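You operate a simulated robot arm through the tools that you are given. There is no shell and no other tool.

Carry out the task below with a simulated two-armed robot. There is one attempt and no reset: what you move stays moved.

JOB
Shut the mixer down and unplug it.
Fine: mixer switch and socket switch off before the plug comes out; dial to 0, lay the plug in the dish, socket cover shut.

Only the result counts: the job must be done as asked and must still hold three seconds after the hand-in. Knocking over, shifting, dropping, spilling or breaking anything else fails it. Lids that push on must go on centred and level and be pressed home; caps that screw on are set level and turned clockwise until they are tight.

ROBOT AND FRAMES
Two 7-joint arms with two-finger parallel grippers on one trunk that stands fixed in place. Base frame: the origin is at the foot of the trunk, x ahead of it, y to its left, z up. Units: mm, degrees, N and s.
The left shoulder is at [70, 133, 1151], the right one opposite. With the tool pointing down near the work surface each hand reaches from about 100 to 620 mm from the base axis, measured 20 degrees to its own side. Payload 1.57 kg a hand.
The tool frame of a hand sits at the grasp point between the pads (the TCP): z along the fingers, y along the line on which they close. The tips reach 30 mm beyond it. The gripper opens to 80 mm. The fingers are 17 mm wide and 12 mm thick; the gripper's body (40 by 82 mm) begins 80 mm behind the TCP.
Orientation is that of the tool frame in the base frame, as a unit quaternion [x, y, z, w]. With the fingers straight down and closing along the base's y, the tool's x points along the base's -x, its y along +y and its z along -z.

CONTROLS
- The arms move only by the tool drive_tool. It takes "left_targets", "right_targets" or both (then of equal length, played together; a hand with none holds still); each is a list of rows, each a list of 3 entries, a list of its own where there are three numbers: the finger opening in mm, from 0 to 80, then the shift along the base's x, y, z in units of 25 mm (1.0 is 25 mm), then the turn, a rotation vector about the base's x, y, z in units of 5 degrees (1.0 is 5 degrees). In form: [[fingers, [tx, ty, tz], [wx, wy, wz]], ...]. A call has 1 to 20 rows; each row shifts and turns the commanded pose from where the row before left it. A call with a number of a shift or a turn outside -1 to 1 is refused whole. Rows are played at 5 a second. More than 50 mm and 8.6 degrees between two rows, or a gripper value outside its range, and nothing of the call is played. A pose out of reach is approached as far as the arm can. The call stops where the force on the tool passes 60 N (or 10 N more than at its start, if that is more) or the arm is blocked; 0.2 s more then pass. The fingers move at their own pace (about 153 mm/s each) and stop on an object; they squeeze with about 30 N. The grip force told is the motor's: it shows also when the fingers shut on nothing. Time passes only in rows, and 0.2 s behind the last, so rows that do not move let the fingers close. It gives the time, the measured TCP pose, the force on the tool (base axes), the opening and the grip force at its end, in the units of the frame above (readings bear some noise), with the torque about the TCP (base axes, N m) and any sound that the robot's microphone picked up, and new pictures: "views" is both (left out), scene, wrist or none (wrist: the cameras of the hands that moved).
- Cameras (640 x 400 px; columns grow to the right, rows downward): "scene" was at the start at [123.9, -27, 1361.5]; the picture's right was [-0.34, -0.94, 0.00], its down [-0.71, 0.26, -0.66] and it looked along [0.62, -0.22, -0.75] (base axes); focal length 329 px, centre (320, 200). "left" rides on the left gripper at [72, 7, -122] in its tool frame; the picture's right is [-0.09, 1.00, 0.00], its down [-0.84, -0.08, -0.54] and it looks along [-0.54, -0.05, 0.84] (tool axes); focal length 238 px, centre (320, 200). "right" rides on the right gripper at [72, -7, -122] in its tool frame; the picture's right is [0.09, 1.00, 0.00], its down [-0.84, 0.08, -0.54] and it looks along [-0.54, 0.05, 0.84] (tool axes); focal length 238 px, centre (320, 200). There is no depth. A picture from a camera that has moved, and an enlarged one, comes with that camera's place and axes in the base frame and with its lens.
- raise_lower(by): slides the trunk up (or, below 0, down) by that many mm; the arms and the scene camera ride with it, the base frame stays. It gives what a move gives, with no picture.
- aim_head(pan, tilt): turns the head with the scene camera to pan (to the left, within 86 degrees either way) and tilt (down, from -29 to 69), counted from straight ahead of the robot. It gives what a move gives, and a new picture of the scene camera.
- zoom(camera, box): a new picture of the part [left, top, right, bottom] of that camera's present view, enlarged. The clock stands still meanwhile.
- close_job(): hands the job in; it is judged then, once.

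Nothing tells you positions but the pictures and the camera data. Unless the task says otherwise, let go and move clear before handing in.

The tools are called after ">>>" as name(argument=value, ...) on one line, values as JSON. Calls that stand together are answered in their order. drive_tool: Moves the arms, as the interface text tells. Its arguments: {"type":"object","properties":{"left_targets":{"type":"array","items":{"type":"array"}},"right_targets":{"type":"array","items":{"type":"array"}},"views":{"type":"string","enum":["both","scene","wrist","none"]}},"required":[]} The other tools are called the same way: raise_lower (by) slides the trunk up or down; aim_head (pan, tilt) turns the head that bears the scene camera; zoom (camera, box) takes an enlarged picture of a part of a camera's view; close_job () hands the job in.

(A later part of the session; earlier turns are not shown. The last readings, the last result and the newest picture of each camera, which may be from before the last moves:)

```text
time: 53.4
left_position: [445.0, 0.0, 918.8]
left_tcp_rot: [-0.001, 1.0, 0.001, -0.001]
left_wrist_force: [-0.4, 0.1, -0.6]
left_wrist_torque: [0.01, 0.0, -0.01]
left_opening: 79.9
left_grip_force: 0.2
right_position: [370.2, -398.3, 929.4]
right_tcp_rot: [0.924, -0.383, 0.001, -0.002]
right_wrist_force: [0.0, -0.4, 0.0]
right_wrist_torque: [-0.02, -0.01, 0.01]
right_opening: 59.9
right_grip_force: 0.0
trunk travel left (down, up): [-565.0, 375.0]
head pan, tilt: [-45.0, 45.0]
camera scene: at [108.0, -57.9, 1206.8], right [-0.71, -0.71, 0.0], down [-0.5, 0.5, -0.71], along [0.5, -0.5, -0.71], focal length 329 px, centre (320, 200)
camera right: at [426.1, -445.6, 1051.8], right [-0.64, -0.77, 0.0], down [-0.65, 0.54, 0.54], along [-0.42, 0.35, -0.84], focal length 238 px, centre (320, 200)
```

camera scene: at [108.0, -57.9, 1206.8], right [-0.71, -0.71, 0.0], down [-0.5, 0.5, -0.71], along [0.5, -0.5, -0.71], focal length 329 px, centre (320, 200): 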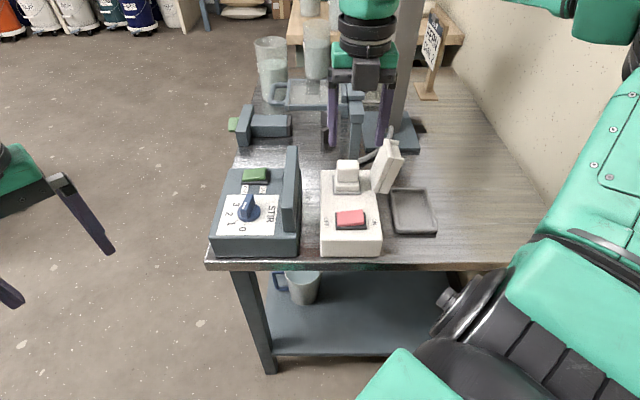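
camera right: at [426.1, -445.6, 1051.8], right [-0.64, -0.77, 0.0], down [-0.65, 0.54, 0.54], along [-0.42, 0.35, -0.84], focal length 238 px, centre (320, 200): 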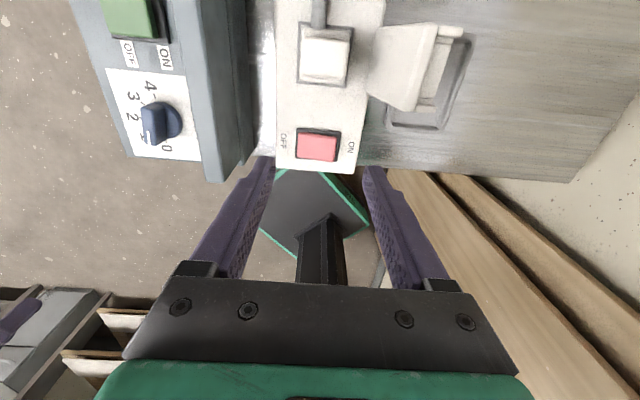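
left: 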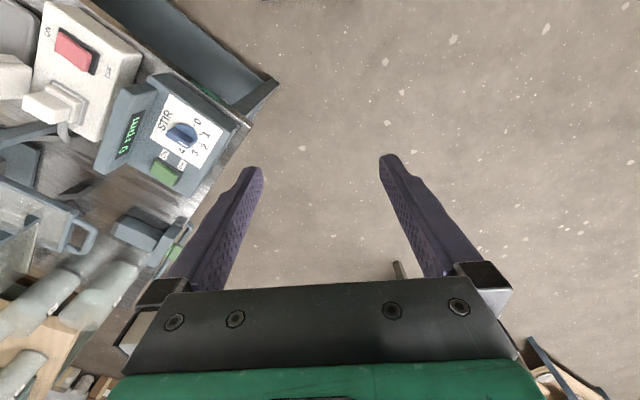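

Yaw 135° is reachable, and this gives a nearly overhead view of the plug, cover and dish. I'll zoom in to measure them.

>>> zoom(camera="right", box=[260, 0, 500, 170])

>>> zoom(camera="scene", box=[310, 60, 450, 210])

```text
2.35 times, centred on (380, 85) of right
camera zoom: at [426.1, -445.6, 1051.8], right [-0.64, -0.77, 0.0], down [-0.65, 0.54, 0.54], along [-0.42, 0.35, -0.84], focal length 561 px, centre (179, 471)
```

zoom: 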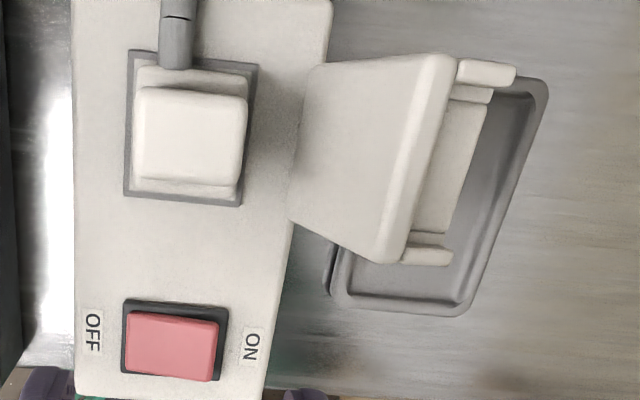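

```text
2.67 times, centred on (380, 135) of scene
camera zoom: at [108.0, -57.9, 1206.8], right [-0.71, -0.71, 0.0], down [-0.5, 0.5, -0.71], along [0.5, -0.5, -0.71], focal length 877 px, centre (160, 373)
```

zoom: 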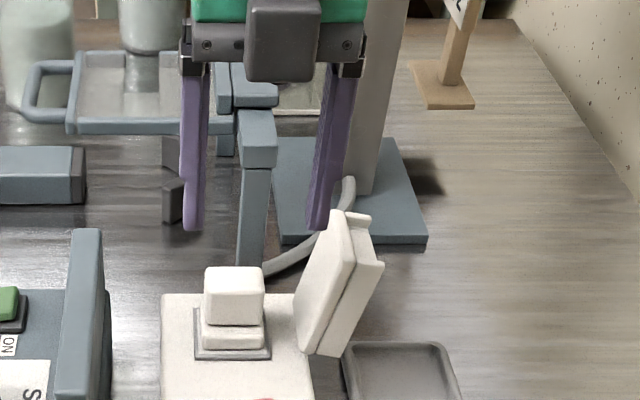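

The plug block is centred near u=19, v=608 (base ≈(417,-444)) with its top at z≈809, and the beam block starts at v≈660, z≈872–888. I'll tilt the hand 20° so its top leans toward the robot for clearance, and move above the plug.

>>> drive_tool(right_targets=[[56, [0, 0, 0], [-0.7071, -0.7071, 0]], [56, [0, 0, 0], [-0.7071, -0.7071, 0]], [56, [0.2, -0.2, 0], [-0.7071, -0.7071, 0]], [56, [0.2, -0.2, 0], [-0.7071, -0.7071, 0]]], views="none")

```text
time: 54.4
left_position: [444.0, -0.3, 917.6]
left_tcp_rot: [0.0, 1.0, -0.001, 0.0]
left_wrist_force: [-0.1, -0.7, 0.4]
left_wrist_torque: [-0.02, 0.03, 0.03]
left_opening: 80.3
left_grip_force: 0.0
right_position: [378.9, -408.4, 930.1]
right_tcp_rot: [0.91, -0.377, 0.162, 0.065]
right_wrist_force: [0.9, 0.4, 0.4]
right_wrist_torque: [-0.01, 0.01, 0.0]
right_opening: 55.8
right_grip_force: 0.0
trunk travel left (down, up): [-565.0, 375.0]
head pan, tilt: [-45.0, 45.0]
```

>>> drive_tool(right_targets=[[56, [0.333, -0.307, -0.3], [0, 0, 0]], [56, [0.333, -0.307, -0.5], [0, 0, 0]], [56, [0.333, -0.307, -0.5], [0, 0, 0]], [56, [0.333, -0.307, -0.5], [0, 0, 0]]])

>>> zoom(camera="scene", box=[290, 50, 450, 220])

>>> zoom(camera="right", box=[220, 20, 480, 240])

```text
time: 55.4
left_position: [446.0, -0.1, 918.4]
left_tcp_rot: [-0.001, 1.0, 0.0, -0.001]
left_wrist_force: [-0.1, 0.7, 0.3]
left_wrist_torque: [0.0, -0.01, 0.02]
left_opening: 80.0
left_grip_force: 0.0
right_position: [413.1, -438.8, 883.3]
right_tcp_rot: [0.91, -0.378, 0.16, 0.064]
right_wrist_force: [-0.6, -1.0, -0.2]
right_wrist_torque: [-0.01, 0.01, 0.03]
right_opening: 55.8
right_grip_force: 0.0
trunk travel left (down, up): [-565.0, 375.0]
head pan, tilt: [-45.0, 45.0]
camera scene: at [108.5, -58.3, 1206.8], right [-0.71, -0.71, 0.0], down [-0.5, 0.5, -0.71], along [0.5, -0.5, -0.71], focal length 329 px, centre (320, 200)
camera right: at [437.1, -452.9, 1023.1], right [-0.64, -0.77, 0.03], down [-0.74, 0.63, 0.22], along [-0.19, 0.12, -0.97], focal length 238 px, centre (320, 200)
```

scene: 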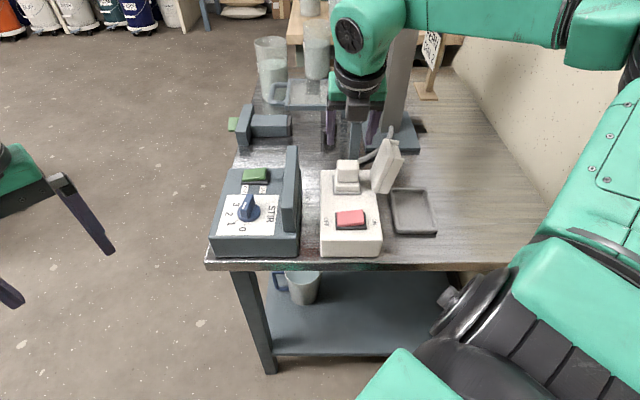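
right: 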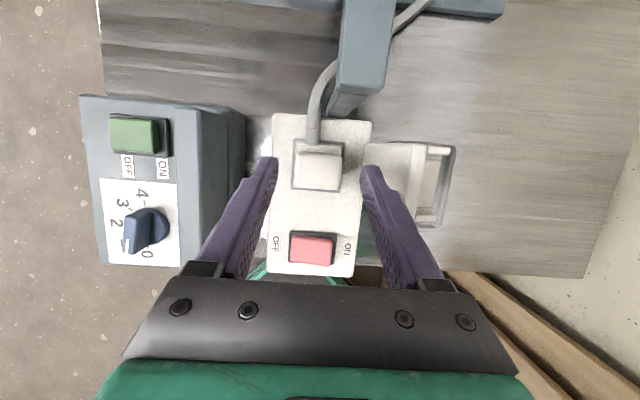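

```text
2.35 times, centred on (370, 135) of scene
camera zoom: at [108.5, -58.3, 1206.8], right [-0.71, -0.71, 0.0], down [-0.5, 0.5, -0.71], along [0.5, -0.5, -0.71], focal length 774 px, centre (202, 353)
```

zoom: 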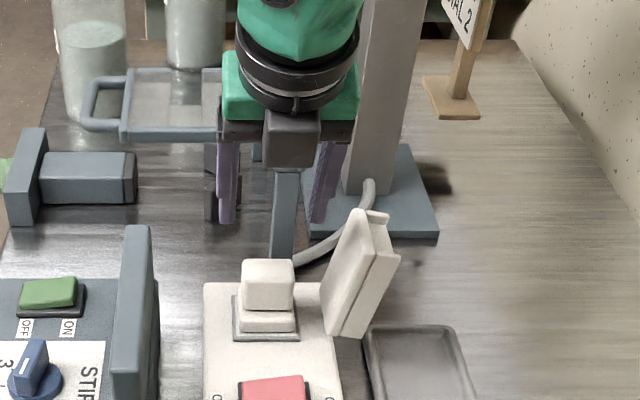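

```text
1.82 times, centred on (350, 130) of right
camera zoom: at [437.1, -452.9, 1023.1], right [-0.64, -0.77, 0.03], down [-0.74, 0.63, 0.22], along [-0.19, 0.12, -0.97], focal length 433 px, centre (266, 327)
```

zoom: 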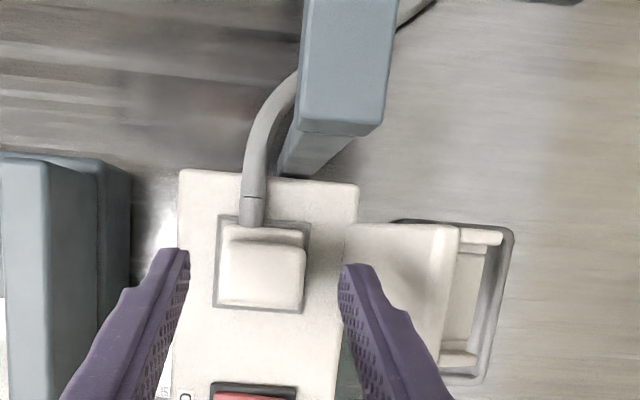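

>>> zoom(camera="right", box=[290, 0, 450, 160])

>>> zoom(camera="scene", box=[320, 90, 420, 190])

```text
2.50 times, centred on (370, 80) of right
camera zoom: at [437.1, -452.9, 1023.1], right [-0.64, -0.77, 0.03], down [-0.74, 0.63, 0.22], along [-0.19, 0.12, -0.97], focal length 596 px, centre (195, 500)
```

zoom: 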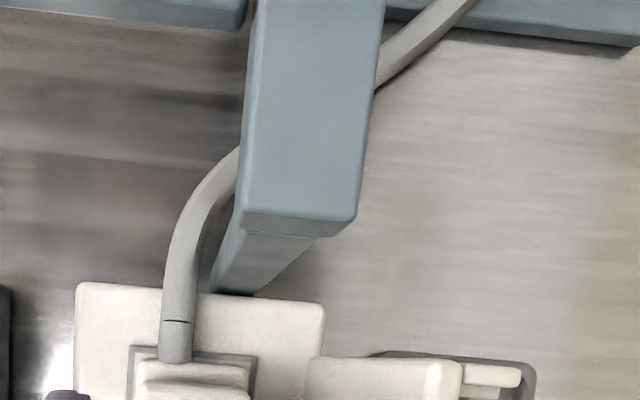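

```text
4.00 times, centred on (370, 140) of scene
camera zoom: at [108.5, -58.3, 1206.8], right [-0.71, -0.71, 0.0], down [-0.5, 0.5, -0.71], along [0.5, -0.5, -0.71], focal length 1316 px, centre (120, 440)
```

zoom: 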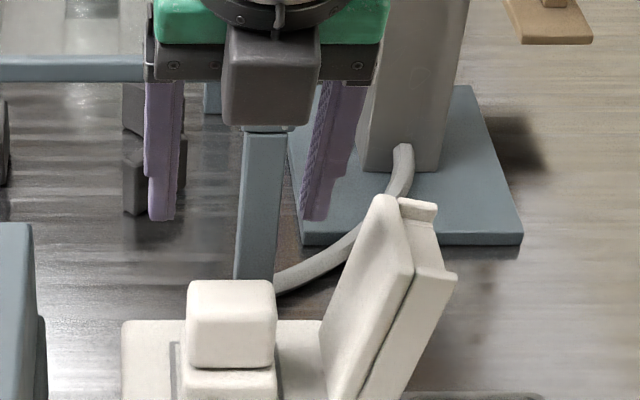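

The cord runs behind the leg; I'll watch how it behaves once the plug lifts. The fingers are centred on the plug, so I'll descend to grasp height.

>>> drive_tool(right_targets=[[56, [0, 0, -0.6], [0, 0, 0]], [56, [0, 0, -0.6], [0, 0, 0]], [56, [0, 0, -0.6], [0, 0, 0]], [56, [0, 0, -0.6], [0, 0, 0]], [56, [0, 0, -0.5], [0, 0, 0]], [56, [0, 0, -0.3], [0, 0, 0]]])

>>> zoom(camera="right", box=[220, 60, 440, 220])

>>> zoom(camera="scene", box=[290, 70, 440, 230])

```text
time: 56.8
left_position: [444.2, -1.0, 918.5]
left_tcp_rot: [-0.001, 1.0, 0.001, 0.0]
left_wrist_force: [0.3, 0.1, -0.4]
left_wrist_torque: [-0.02, -0.02, 0.0]
left_opening: 79.9
left_grip_force: 0.1
right_position: [414.4, -438.3, 806.8]
right_tcp_rot: [0.91, -0.377, 0.161, 0.065]
right_wrist_force: [0.2, -0.9, 0.4]
right_wrist_torque: [0.03, 0.01, 0.01]
right_opening: 55.8
right_grip_force: 0.0
trunk travel left (down, up): [-565.0, 375.0]
head pan, tilt: [-45.0, 45.0]
camera scene: at [108.1, -58.0, 1206.8], right [-0.71, -0.71, 0.0], down [-0.5, 0.5, -0.71], along [0.5, -0.5, -0.71], focal length 329 px, centre (320, 200)
camera right: at [437.3, -452.5, 944.9], right [-0.64, -0.77, 0.03], down [-0.74, 0.63, 0.22], along [-0.19, 0.12, -0.97], focal length 238 px, centre (320, 200)
```

scene: 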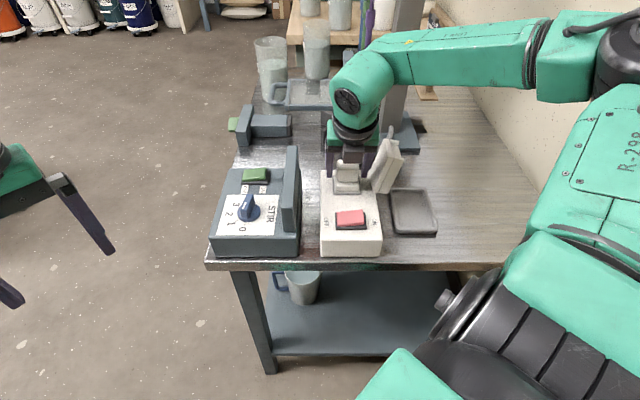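
right: 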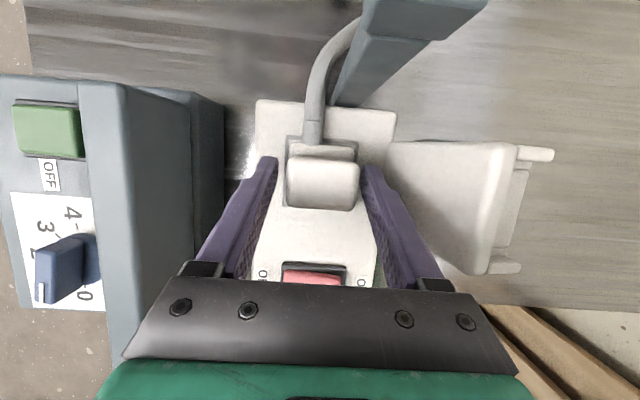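

```text
2.50 times, centred on (330, 140) of right
camera zoom: at [437.3, -452.5, 944.9], right [-0.64, -0.77, 0.03], down [-0.74, 0.63, 0.22], along [-0.19, 0.12, -0.97], focal length 596 px, centre (295, 350)
```

zoom: 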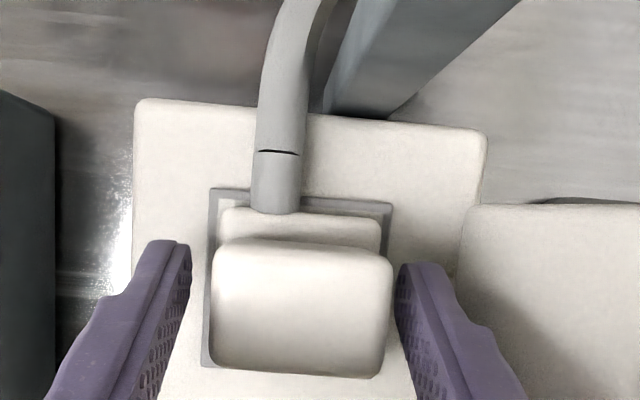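

```text
2.50 times, centred on (365, 150) of scene
camera zoom: at [108.1, -58.0, 1206.8], right [-0.71, -0.71, 0.0], down [-0.5, 0.5, -0.71], along [0.5, -0.5, -0.71], focal length 822 px, centre (208, 325)
```

zoom: 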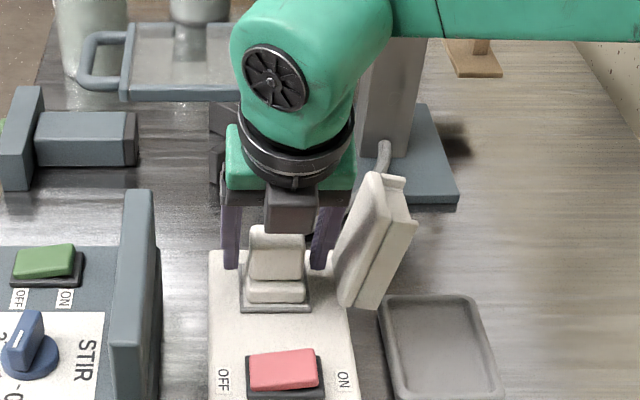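

Fingers straddle the plug with no contact forces. I'll lower 5 mm more and close.

>>> drive_tool(right_targets=[[56, [0, 0, -0.2], [0, 0, 0]], [30, [0, 0, 0], [0, 0, 0]], [0, [0, 0, 0], [0, 0, 0]], [0, [0, 0, 0], [0, 0, 0]]])

```text
time: 57.8
left_position: [445.8, 0.0, 917.4]
left_tcp_rot: [0.0, 1.0, 0.0, 0.0]
left_wrist_force: [-0.2, -0.1, -0.9]
left_wrist_torque: [-0.03, 0.02, 0.03]
left_opening: 80.0
left_grip_force: 0.1
right_position: [413.9, -439.1, 799.8]
right_tcp_rot: [0.91, -0.377, 0.161, 0.065]
right_wrist_force: [0.3, 0.0, 0.1]
right_wrist_torque: [0.01, 0.03, -0.01]
right_opening: 45.0
right_grip_force: 30.4
trunk travel left (down, up): [-565.0, 375.0]
head pan, tilt: [-45.0, 45.0]
heard: snap
camera scene: at [108.1, -58.0, 1206.8], right [-0.71, -0.71, 0.0], down [-0.5, 0.5, -0.71], along [0.5, -0.5, -0.71], focal length 329 px, centre (320, 200)
camera right: at [437.3, -452.4, 939.7], right [-0.64, -0.77, 0.03], down [-0.74, 0.63, 0.22], along [-0.19, 0.12, -0.97], focal length 238 px, centre (320, 200)
```

scene: 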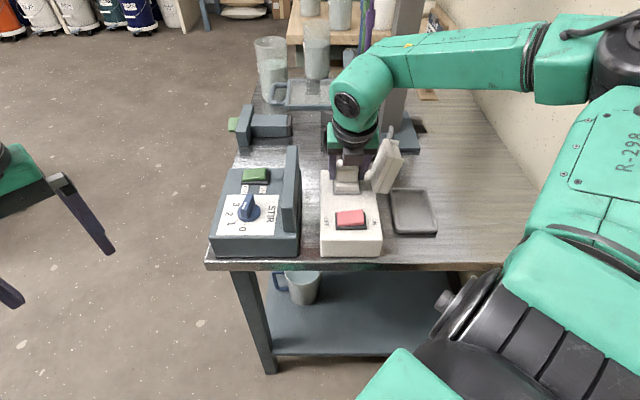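
right: 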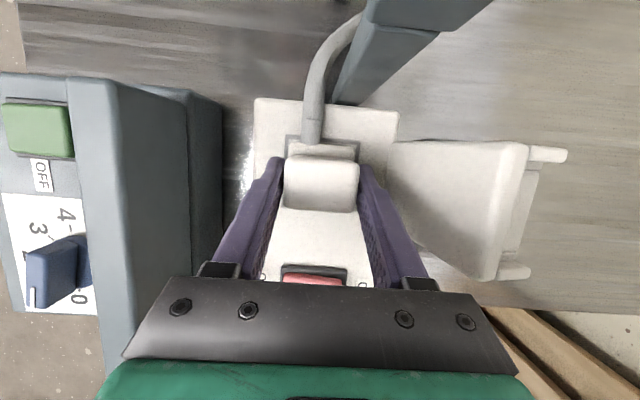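

I heard a snap as the fingers closed. I'll check the plug and surroundings before pulling.

>>> zoom(camera="right", box=[220, 60, 440, 220])

>>> zoom(camera="scene", box=[290, 110, 450, 260])

>>> zoom(camera="left", box=[0, 0, 200, 200])

```text
2.50 times, centred on (330, 140) of right
camera zoom: at [437.3, -452.4, 939.7], right [-0.64, -0.77, 0.03], down [-0.74, 0.63, 0.22], along [-0.19, 0.12, -0.97], focal length 596 px, centre (295, 350)
```

zoom: 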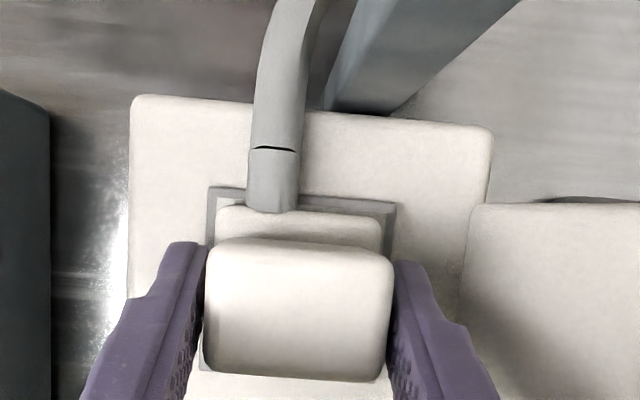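

```text
2.67 times, centred on (370, 185) of scene
camera zoom: at [108.1, -58.0, 1206.8], right [-0.71, -0.71, 0.0], down [-0.5, 0.5, -0.71], along [0.5, -0.5, -0.71], focal length 877 px, centre (187, 240)
```

zoom: 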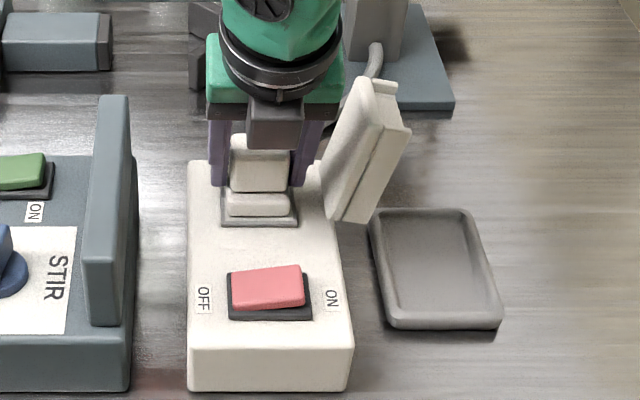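

```text
2.00 times, centred on (100, 100) of left
camera zoom: at [372.8, 6.1, 1041.8], right [0.09, 1.0, 0.0], down [0.84, -0.08, 0.54], along [0.54, -0.05, -0.84], focal length 477 px, centre (760, 400)
```

zoom: 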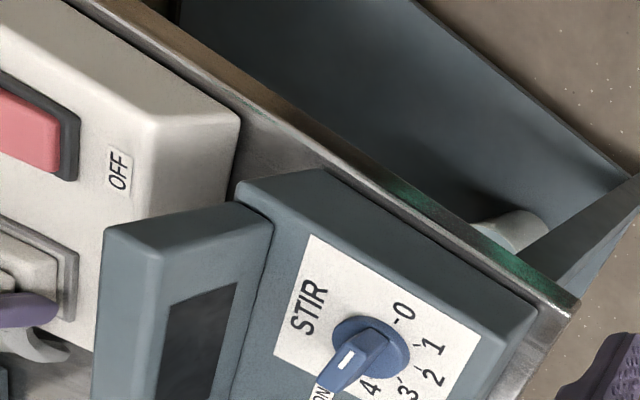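

Nothing looks out of place, and the switches and cover are unchanged. I'll pull the plug straight up slowly.

>>> drive_tool(right_targets=[[0, [0, 0, 0.15], [0, 0, 0]], [0, [0, 0, 0.15], [0, 0, 0]], [0, [0, 0, 0.2], [0, 0, 0]], [0, [0, 0, 0.2], [0, 0, 0]]])

>>> zoom(camera="scene", box=[290, 70, 450, 220])

```text
time: 58.8
left_position: [445.1, -0.2, 917.6]
left_tcp_rot: [-0.001, 1.0, 0.001, 0.0]
left_wrist_force: [-0.4, 0.1, -0.3]
left_wrist_torque: [-0.04, 0.01, -0.01]
left_opening: 80.3
left_grip_force: 0.1
right_position: [414.8, -438.9, 817.8]
right_tcp_rot: [0.91, -0.377, 0.161, 0.064]
right_wrist_force: [-0.4, -0.4, -0.7]
right_wrist_torque: [-0.02, 0.02, 0.03]
right_opening: 45.0
right_grip_force: 29.5
trunk travel left (down, up): [-565.0, 375.0]
head pan, tilt: [-45.0, 45.0]
camera scene: at [108.0, -57.9, 1206.8], right [-0.71, -0.71, 0.0], down [-0.5, 0.5, -0.71], along [0.5, -0.5, -0.71], focal length 329 px, centre (320, 200)
camera right: at [437.2, -453.3, 957.1], right [-0.64, -0.77, 0.03], down [-0.74, 0.63, 0.22], along [-0.19, 0.12, -0.97], focal length 238 px, centre (320, 200)
```

scene: 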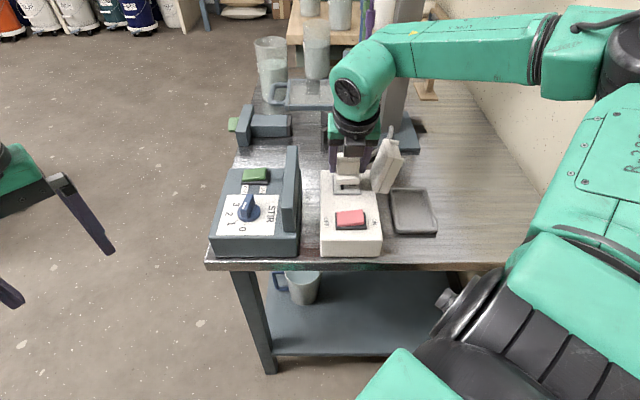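
right: 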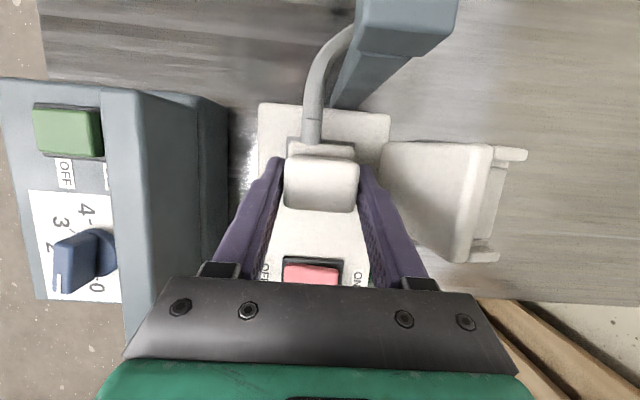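

```text
2.67 times, centred on (370, 145) of scene
camera zoom: at [108.0, -57.9, 1206.8], right [-0.71, -0.71, 0.0], down [-0.5, 0.5, -0.71], along [0.5, -0.5, -0.71], focal length 877 px, centre (187, 347)
```

zoom: 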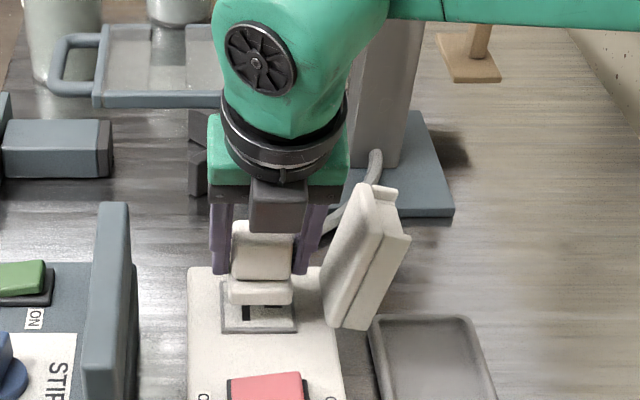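

The plug came out freely with no load on the hand. I'll lift further and watch the cord.

>>> drive_tool(right_targets=[[0, [0, 0, 0.5], [0, 0, 0]], [0, [0, 0, 0.6], [0, 0, 0]], [0, [0, 0, 0.6], [0, 0, 0]], [0, [0, 0, 0.6], [0, 0, 0]]])

>>> zoom(camera="scene", box=[290, 50, 450, 220])

>>> zoom(camera="right", box=[220, 0, 480, 220])

```text
time: 59.8
left_position: [445.4, 0.2, 918.4]
left_tcp_rot: [-0.001, 1.0, -0.001, 0.0]
left_wrist_force: [-0.5, 0.0, 0.7]
left_wrist_torque: [-0.01, 0.02, -0.02]
left_opening: 79.9
left_grip_force: 0.0
right_position: [414.4, -440.4, 873.5]
right_tcp_rot: [0.909, -0.378, 0.161, 0.066]
right_wrist_force: [0.3, -0.5, 0.0]
right_wrist_torque: [0.04, 0.0, 0.03]
right_opening: 45.4
right_grip_force: 29.8
trunk travel left (down, up): [-565.0, 375.0]
head pan, tilt: [-45.0, 45.0]
camera scene: at [107.8, -57.8, 1206.9], right [-0.71, -0.71, 0.0], down [-0.5, 0.5, -0.71], along [0.5, -0.5, -0.71], focal length 329 px, centre (320, 200)
camera right: at [436.2, -454.1, 1014.1], right [-0.64, -0.76, 0.03], down [-0.74, 0.63, 0.22], along [-0.19, 0.12, -0.97], focal length 238 px, centre (320, 200)
```

scene: 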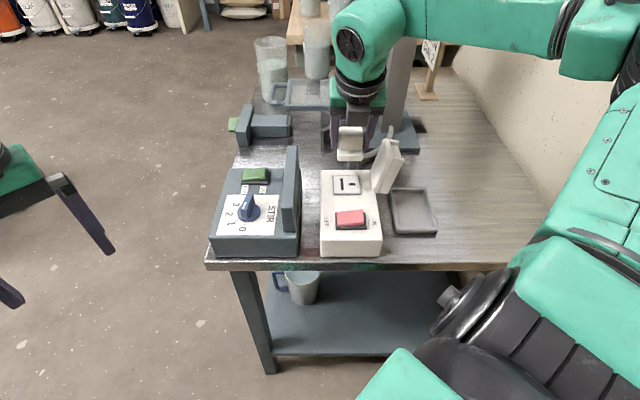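
right: 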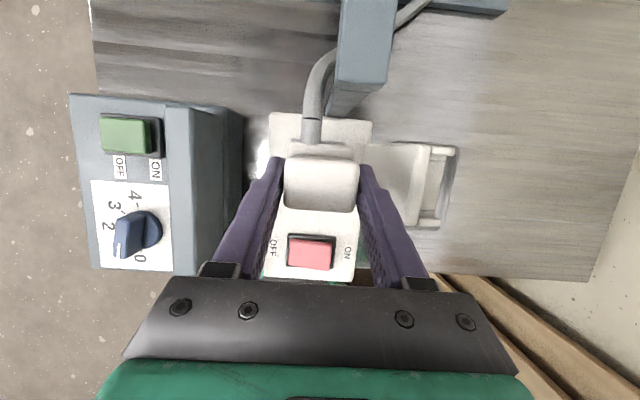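

```text
2.35 times, centred on (370, 135) of scene
camera zoom: at [107.8, -57.8, 1206.9], right [-0.71, -0.71, 0.0], down [-0.5, 0.5, -0.71], along [0.5, -0.5, -0.71], focal length 774 px, centre (202, 353)
```

zoom: 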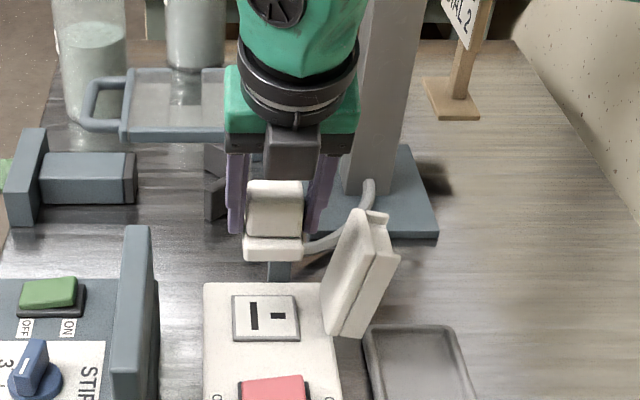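

```text
1.82 times, centred on (350, 110) of right
camera zoom: at [436.2, -454.1, 1014.1], right [-0.64, -0.76, 0.03], down [-0.74, 0.63, 0.22], along [-0.19, 0.12, -0.97], focal length 433 px, centre (266, 364)
```

zoom: 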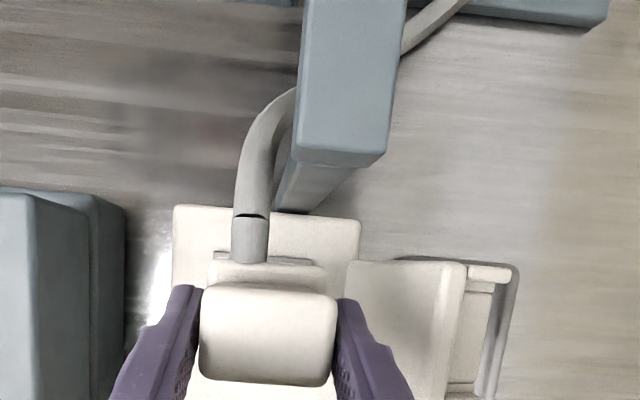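

The cord follows without loading the hand. I'll carry the plug toward the robot first, clear of the cover, and then sideways over the dish, watching forces.

>>> drive_tool(right_targets=[[0, [-0.5, 0.5, 0], [0, 0, 0]], [0, [-0.5, 0.5, 0], [0, 0, 0]], [0, [-0.5, 0.5, 0], [0, 0, 0]], [0, [-0.4, 0.4, 0], [0, 0, 0]]])

```text
time: 60.8
left_position: [445.5, -0.4, 918.1]
left_tcp_rot: [-0.001, 1.0, 0.001, 0.0]
left_wrist_force: [-0.3, -0.7, 0.6]
left_wrist_torque: [0.04, 0.01, 0.03]
left_opening: 80.0
left_grip_force: 0.1
right_position: [368.1, -391.5, 875.4]
right_tcp_rot: [0.91, -0.378, 0.161, 0.065]
right_wrist_force: [-0.3, -0.8, -1.6]
right_wrist_torque: [-0.02, 0.01, -0.02]
right_opening: 45.2
right_grip_force: 30.1
trunk travel left (down, up): [-565.0, 375.0]
head pan, tilt: [-45.0, 45.0]
camera scene: at [107.6, -57.6, 1206.9], right [-0.71, -0.71, 0.0], down [-0.5, 0.5, -0.71], along [0.5, -0.5, -0.71], focal length 329 px, centre (320, 200)
camera right: at [389.6, -405.3, 1015.1], right [-0.64, -0.76, 0.03], down [-0.74, 0.63, 0.22], along [-0.19, 0.12, -0.97], focal length 238 px, centre (320, 200)
```

scene: 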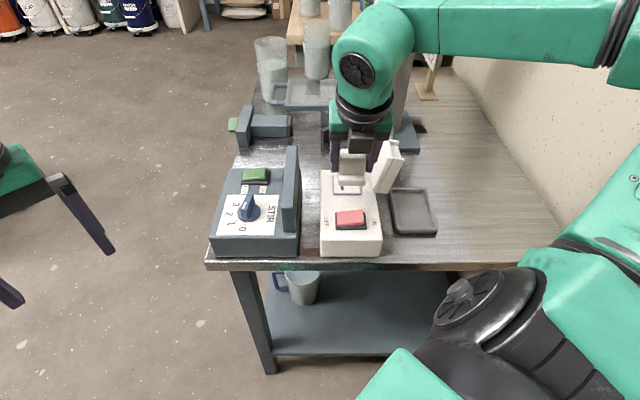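
right: 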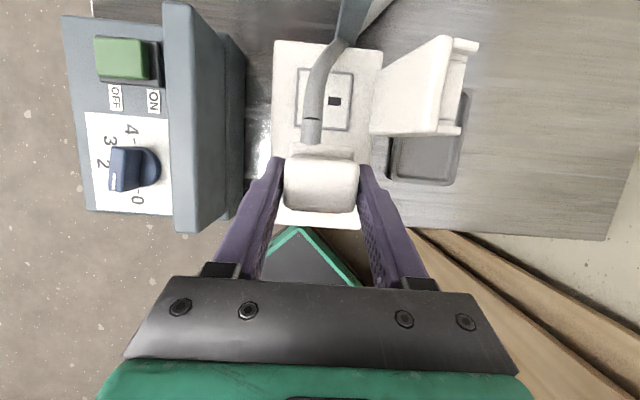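

>>> zoom(camera="right", box=[260, 0, 480, 200])

>>> zoom(camera="scene", box=[310, 90, 450, 250])

```text
2.00 times, centred on (370, 100) of right
camera zoom: at [389.6, -405.3, 1015.1], right [-0.64, -0.76, 0.03], down [-0.74, 0.63, 0.22], along [-0.19, 0.12, -0.97], focal length 477 px, centre (220, 400)
```

zoom: 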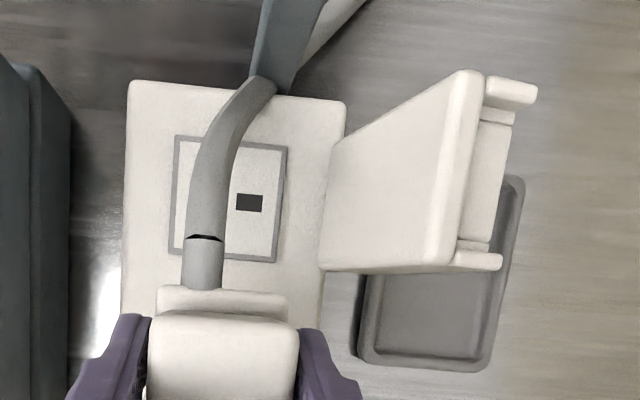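

```text
2.50 times, centred on (380, 170) of scene
camera zoom: at [107.6, -57.6, 1206.9], right [-0.71, -0.71, 0.0], down [-0.5, 0.5, -0.71], along [0.5, -0.5, -0.71], focal length 822 px, centre (170, 275)
```

zoom: 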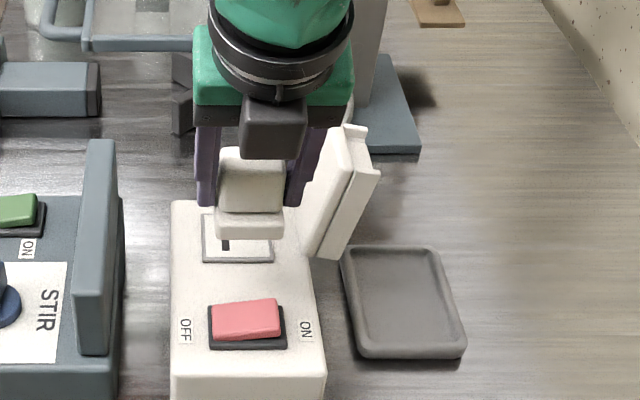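

The cord seems unaffected by the leg and puts no load on the hand. Cover top is at z≈847, u≤112, so I'll carry the plug sideways at z≈890 to above the dish (u≈155).

>>> drive_tool(right_targets=[[0, [0, 0, 0.6], [0, 0, 0]], [0, [-0.65, -0.65, 0], [0, 0, 0]], [0, [-0.65, -0.65, 0], [0, 0, 0]], [0, [-0.65, -0.65, 0], [0, 0, 0]]])

```text
time: 61.8
left_position: [444.0, -0.2, 918.8]
left_tcp_rot: [-0.002, 1.0, 0.0, 0.001]
left_wrist_force: [0.6, 0.0, 0.5]
left_wrist_torque: [-0.01, 0.03, 0.01]
left_opening: 80.0
left_grip_force: 0.1
right_position: [317.3, -442.1, 890.6]
right_tcp_rot: [0.91, -0.376, 0.161, 0.064]
right_wrist_force: [0.1, 0.6, -0.1]
right_wrist_torque: [0.0, -0.02, -0.01]
right_opening: 45.1
right_grip_force: 30.0
trunk travel left (down, up): [-565.0, 375.0]
head pan, tilt: [-45.0, 45.0]
camera scene: at [107.1, -58.1, 1206.9], right [-0.71, -0.71, 0.0], down [-0.5, 0.5, -0.71], along [0.5, -0.5, -0.71], focal length 329 px, centre (320, 200)
camera right: at [340.4, -455.4, 1030.3], right [-0.64, -0.77, 0.03], down [-0.74, 0.63, 0.22], along [-0.19, 0.12, -0.97], focal length 238 px, centre (320, 200)
```

scene: 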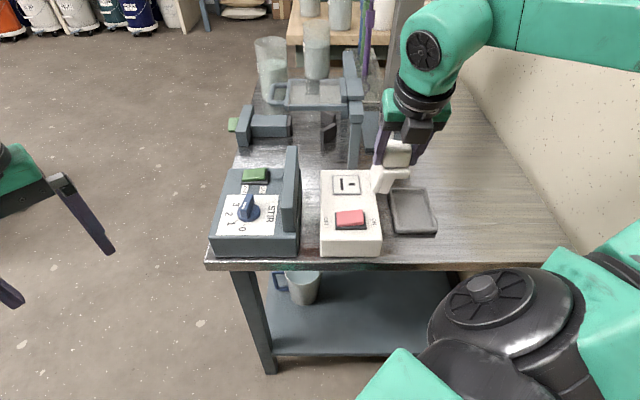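
right: 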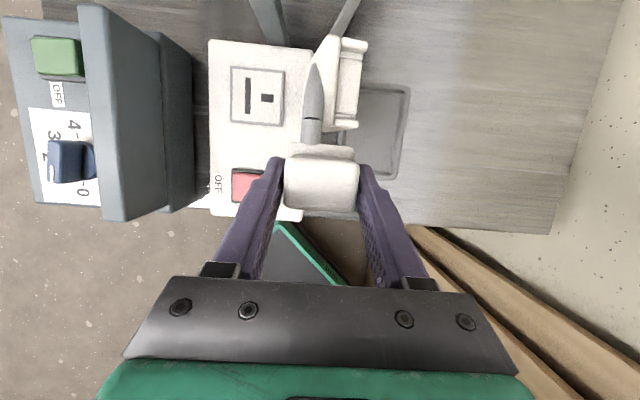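

The cord moves freely past the leg with no load. I'll continue to u≈155 and then back over the dish centre.

>>> drive_tool(right_targets=[[0, [-0.63, -0.63, 0], [0, 0, 0]], [0, [-0.63, -0.63, 0], [0, 0, 0]], [0, [-0.63, -0.63, 0], [0, 0, 0]], [0, [0.5, -0.5, 0], [0, 0, 0]], [0, [0.5, -0.5, 0], [0, 0, 0]]])

>>> zoom(camera="scene", box=[320, 90, 480, 260])

>>> zoom(camera="right", box=[200, 40, 460, 240])

```text
time: 63.0
left_position: [445.5, -0.8, 918.6]
left_tcp_rot: [-0.001, 1.0, 0.0, 0.0]
left_wrist_force: [0.8, 0.2, 0.0]
left_wrist_torque: [0.03, -0.02, -0.02]
left_opening: 79.8
left_grip_force: 0.1
right_position: [296.5, -514.4, 888.5]
right_tcp_rot: [0.91, -0.377, 0.16, 0.065]
right_wrist_force: [-0.2, 0.0, -0.8]
right_wrist_torque: [0.04, 0.05, 0.03]
right_opening: 45.1
right_grip_force: 30.2
trunk travel left (down, up): [-565.0, 375.0]
head pan, tilt: [-45.0, 45.0]
camera scene: at [108.4, -58.4, 1206.8], right [-0.71, -0.71, 0.0], down [-0.5, 0.5, -0.71], along [0.5, -0.5, -0.71], focal length 329 px, centre (320, 200)
camera right: at [318.6, -528.7, 1028.3], right [-0.64, -0.77, 0.03], down [-0.74, 0.63, 0.22], along [-0.19, 0.12, -0.97], focal length 238 px, centre (320, 200)
```

scene: 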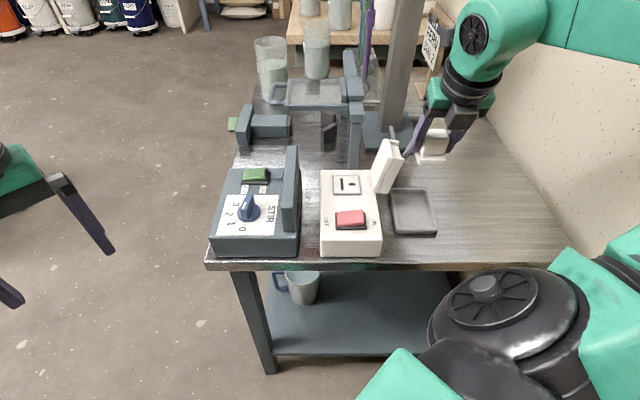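
right: 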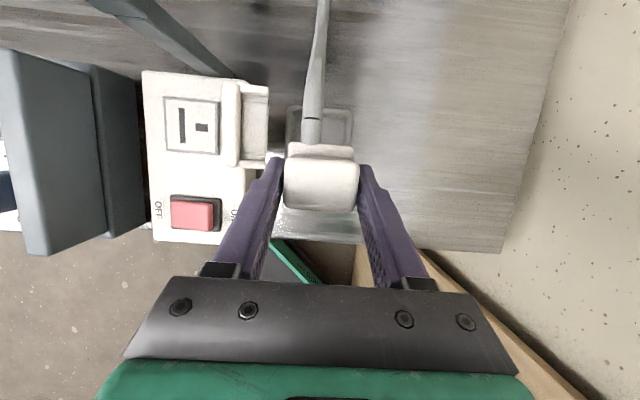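

```text
2.35 times, centred on (400, 175) of scene
camera zoom: at [108.4, -58.4, 1206.8], right [-0.71, -0.71, 0.0], down [-0.5, 0.5, -0.71], along [0.5, -0.5, -0.71], focal length 774 px, centre (132, 259)
```

zoom: 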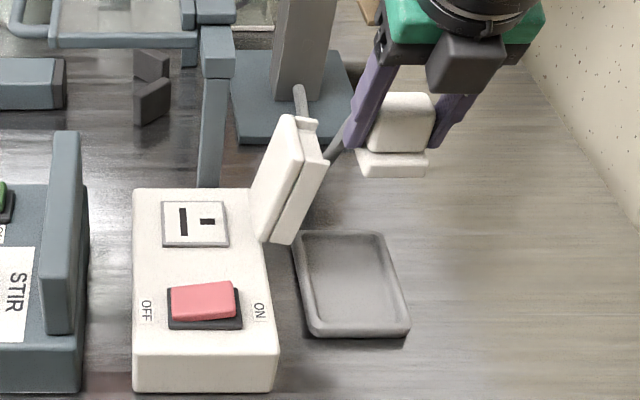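

```text
2.00 times, centred on (330, 140) of right
camera zoom: at [318.6, -528.7, 1028.3], right [-0.64, -0.77, 0.03], down [-0.74, 0.63, 0.22], along [-0.19, 0.12, -0.97], focal length 477 px, centre (300, 320)
```

zoom: 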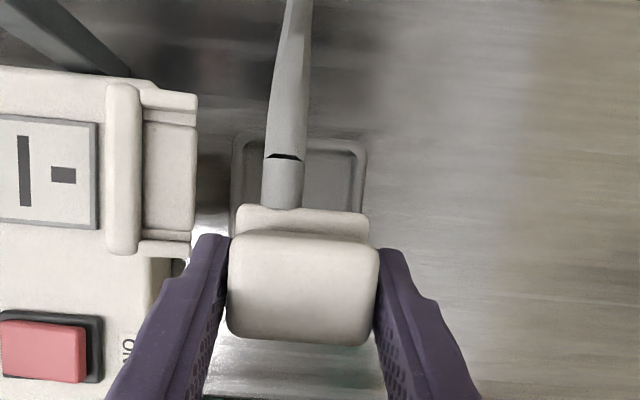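

The plug is centred over the dish (dish ≈ u 112–191, v 519–642). I'll tilt it a further 20° so it will settle on its flat side, then lower toward the dish floor.

>>> drive_tool(right_targets=[[0, [0, 0, 0], [-0.7071, -0.7071, 0]], [0, [0, 0, 0], [-0.7071, -0.7071, 0]], [0, [0, 0, 0], [-0.7071, -0.7071, 0]], [0, [0, 0, 0], [-0.7071, -0.7071, 0]], [0, [0, 0, -0.6], [0, 0, 0]], [0, [0, 0, -0.6], [0, 0, 0]], [0, [0, 0, -0.6], [0, 0, 0]], [0, [0, 0, -0.6], [0, 0, 0]]])

>>> zoom(camera="scene", box=[320, 90, 480, 260])

```text
time: 64.8
left_position: [444.9, -0.4, 917.7]
left_tcp_rot: [-0.001, 1.0, 0.001, 0.0]
left_wrist_force: [-0.4, -0.7, 0.0]
left_wrist_torque: [0.01, 0.01, 0.0]
left_opening: 79.9
left_grip_force: 0.1
right_position: [297.1, -514.7, 829.6]
right_tcp_rot: [0.869, -0.359, 0.317, 0.128]
right_wrist_force: [0.1, -0.3, -0.6]
right_wrist_torque: [0.01, 0.0, 0.06]
right_opening: 45.2
right_grip_force: 29.8
trunk travel left (down, up): [-565.0, 375.0]
head pan, tilt: [-45.0, 45.0]
camera scene: at [108.4, -58.3, 1206.8], right [-0.71, -0.71, 0.0], down [-0.5, 0.5, -0.71], along [0.5, -0.5, -0.71], focal length 329 px, centre (320, 200)
camera right: at [284.1, -493.7, 969.0], right [-0.65, -0.75, 0.06], down [-0.75, 0.64, -0.12], along [0.06, -0.12, -0.99], focal length 238 px, centre (320, 200)
```

scene: 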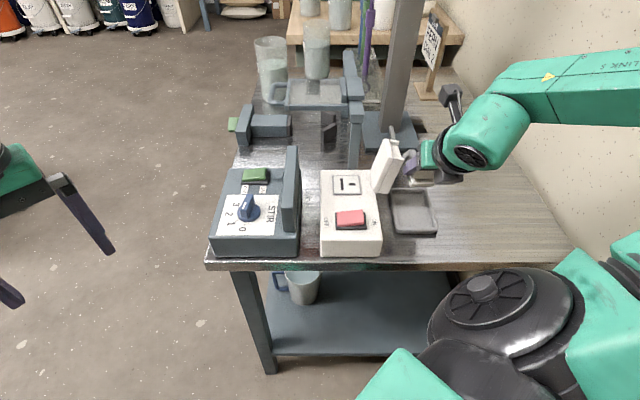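
right: 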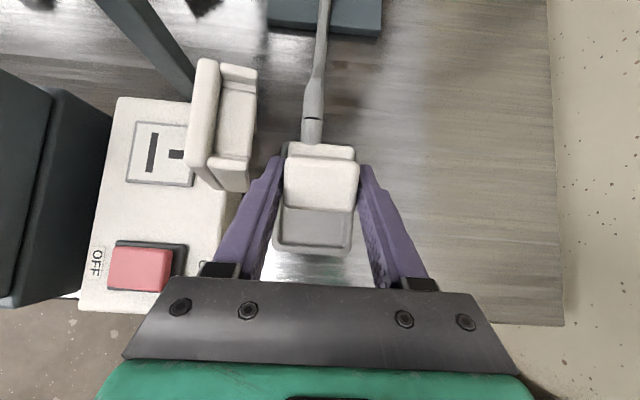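

```text
2.35 times, centred on (400, 175) of scene
camera zoom: at [108.4, -58.3, 1206.8], right [-0.71, -0.71, 0.0], down [-0.5, 0.5, -0.71], along [0.5, -0.5, -0.71], focal length 774 px, centre (132, 259)
```

zoom: 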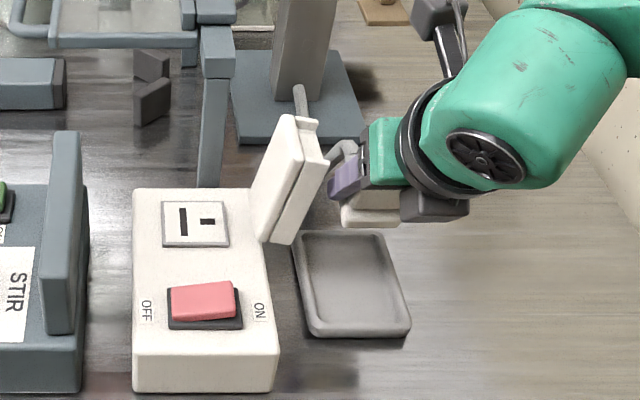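

Clearance to the cover looks fine. I'll continue lowering toward the dish floor.

>>> drive_tool(right_targets=[[0, [0, 0, -0.5], [0, 0, 0]], [0, [0, 0, -0.5], [0, 0, 0]], [0, [0, 0, -0.4], [0, 0, 0]], [0, [0, 0, -0.3], [0, 0, 0]]])

>>> zoom(camera="scene", box=[340, 110, 480, 250])

>>> zoom(camera="right", box=[180, 80, 460, 300])

```text
time: 65.8
left_position: [445.2, -0.9, 916.9]
left_tcp_rot: [0.0, 1.0, 0.0, 0.001]
left_wrist_force: [1.1, -0.4, -1.0]
left_wrist_torque: [-0.01, 0.0, -0.02]
left_opening: 80.0
left_grip_force: 0.1
right_position: [295.6, -513.6, 786.0]
right_tcp_rot: [0.868, -0.36, 0.316, 0.13]
right_wrist_force: [0.7, -0.3, -1.1]
right_wrist_torque: [0.03, 0.0, -0.01]
right_opening: 45.2
right_grip_force: 29.6
trunk travel left (down, up): [-565.0, 375.0]
head pan, tilt: [-45.0, 45.0]
camera scene: at [108.2, -58.2, 1206.8], right [-0.71, -0.71, 0.0], down [-0.5, 0.5, -0.71], along [0.5, -0.5, -0.71], focal length 329 px, centre (320, 200)
camera right: at [283.8, -492.8, 926.6], right [-0.65, -0.75, 0.06], down [-0.75, 0.64, -0.12], along [0.06, -0.12, -0.99], focal length 238 px, centre (320, 200)
```

scene: 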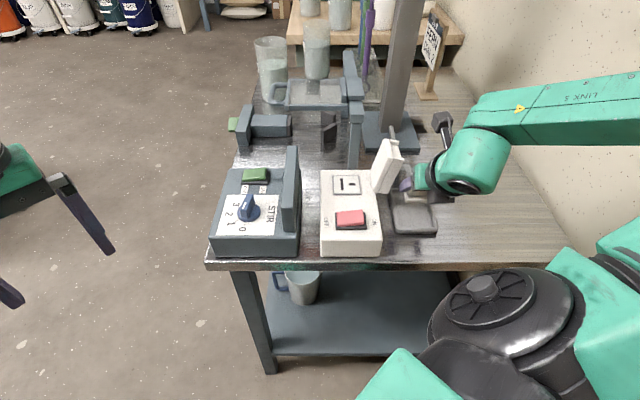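
right: 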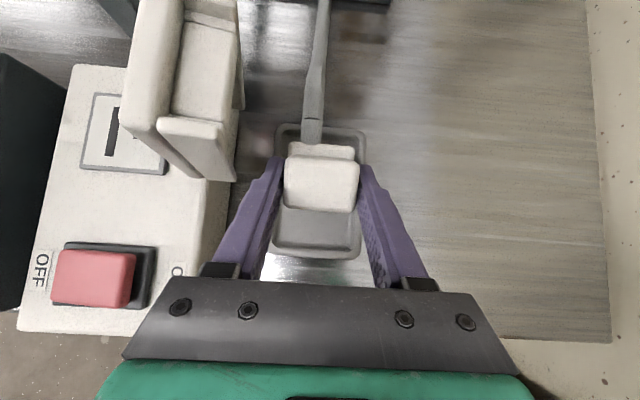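

```text
2.86 times, centred on (410, 180) of scene
camera zoom: at [108.2, -58.2, 1206.8], right [-0.71, -0.71, 0.0], down [-0.5, 0.5, -0.71], along [0.5, -0.5, -0.71], focal length 940 px, centre (63, 257)
```

zoom: 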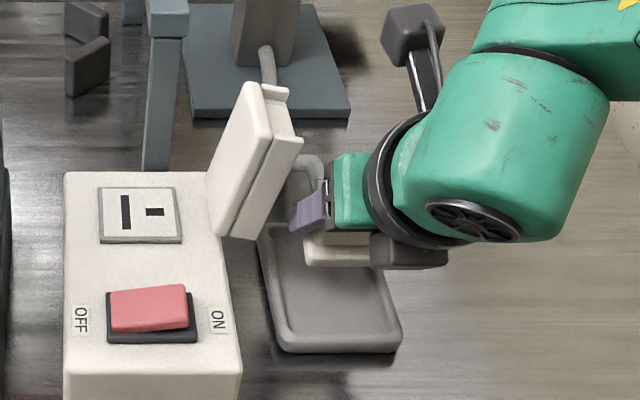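

```text
1.82 times, centred on (320, 190) of right
camera zoom: at [283.8, -492.8, 926.6], right [-0.65, -0.75, 0.06], down [-0.75, 0.64, -0.12], along [0.06, -0.12, -0.99], focal length 433 px, centre (320, 218)
```

zoom: 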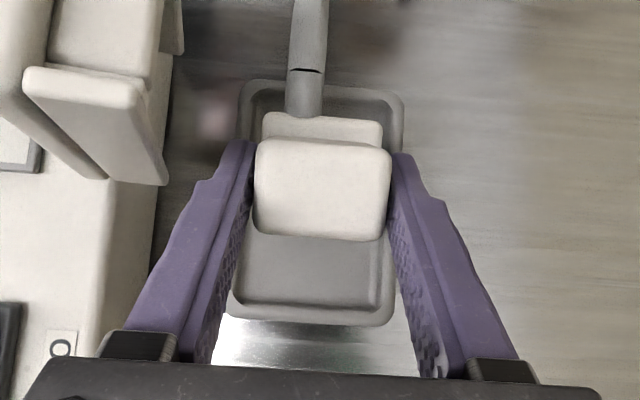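

The plug is well inside the dish outline. I'll lower in small steps until contact.

>>> drive_tool(right_targets=[[0, [0, 0, -0.2], [0, 0, 0]], [0, [0, 0, -0.16], [0, 0, 0]], [0, [0, 0, -0.16], [0, 0, 0]]], views="wrist")

```text
time: 66.6
left_position: [445.0, -1.2, 917.5]
left_tcp_rot: [-0.001, 1.0, 0.0, 0.0]
left_wrist_force: [0.9, 0.6, -0.5]
left_wrist_torque: [0.01, -0.01, 0.02]
left_opening: 80.0
left_grip_force: 0.1
right_position: [295.8, -513.5, 773.2]
right_tcp_rot: [0.868, -0.36, 0.317, 0.13]
right_wrist_force: [-0.5, 0.1, -1.0]
right_wrist_torque: [0.01, 0.03, 0.02]
right_opening: 45.0
right_grip_force: 30.5
trunk travel left (down, up): [-565.0, 375.0]
head pan, tilt: [-45.0, 45.0]
camera right: at [283.9, -493.0, 913.4], right [-0.65, -0.75, 0.06], down [-0.75, 0.65, -0.12], along [0.06, -0.12, -0.99], focal length 238 px, centre (320, 200)
```

right: 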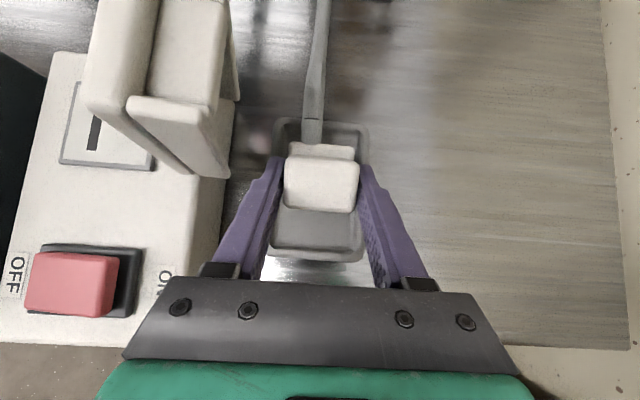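

>>> drive_tool(right_targets=[[0, [0, 0, -0.16], [0, 0, 0]], [0, [0, 0, -0.16], [0, 0, 0]], [0, [0, 0, -0.16], [0, 0, 0]]], views="both")

>>> zoom(camera="scene", box=[340, 130, 480, 250])

```text
time: 67.4
left_position: [445.4, -0.6, 919.2]
left_tcp_rot: [-0.001, 1.0, 0.0, 0.0]
left_wrist_force: [0.3, 0.5, 0.0]
left_wrist_torque: [-0.01, 0.01, -0.01]
left_opening: 80.5
left_grip_force: 0.1
right_position: [296.3, -514.3, 761.3]
right_tcp_rot: [0.868, -0.36, 0.317, 0.13]
right_wrist_force: [0.6, -0.4, -0.5]
right_wrist_torque: [0.0, -0.01, -0.05]
right_opening: 45.1
right_grip_force: 30.0
trunk travel left (down, up): [-565.0, 375.0]
head pan, tilt: [-45.0, 45.0]
camera scene: at [108.1, -58.1, 1206.8], right [-0.71, -0.71, 0.0], down [-0.5, 0.5, -0.71], along [0.5, -0.5, -0.71], focal length 329 px, centre (320, 200)
camera right: at [283.4, -493.0, 901.6], right [-0.65, -0.75, 0.06], down [-0.75, 0.64, -0.12], along [0.06, -0.12, -0.99], focal length 238 px, centre (320, 200)
```

scene: 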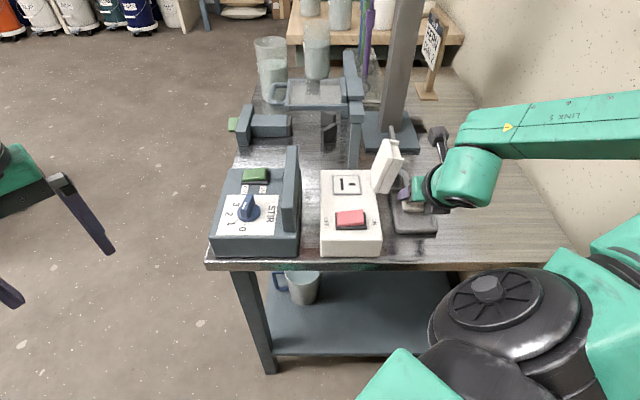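
right: 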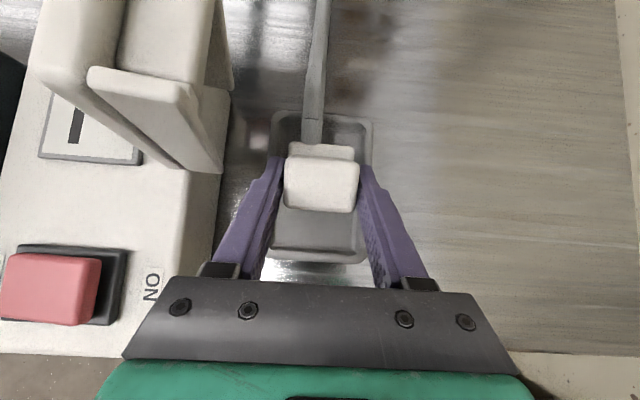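

```text
3.33 times, centred on (410, 190) of scene
camera zoom: at [108.1, -58.1, 1206.8], right [-0.71, -0.71, 0.0], down [-0.5, 0.5, -0.71], along [0.5, -0.5, -0.71], focal length 1096 px, centre (20, 233)
```

zoom: 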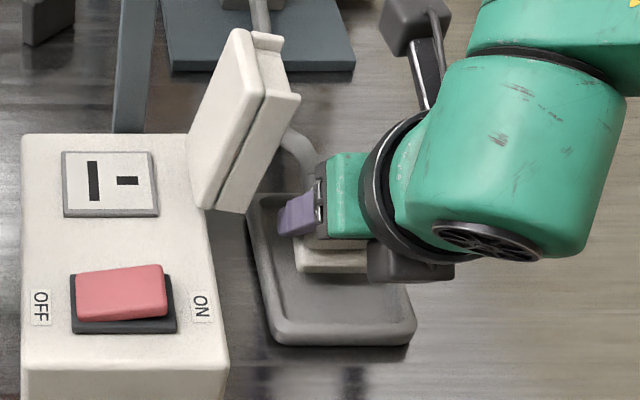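

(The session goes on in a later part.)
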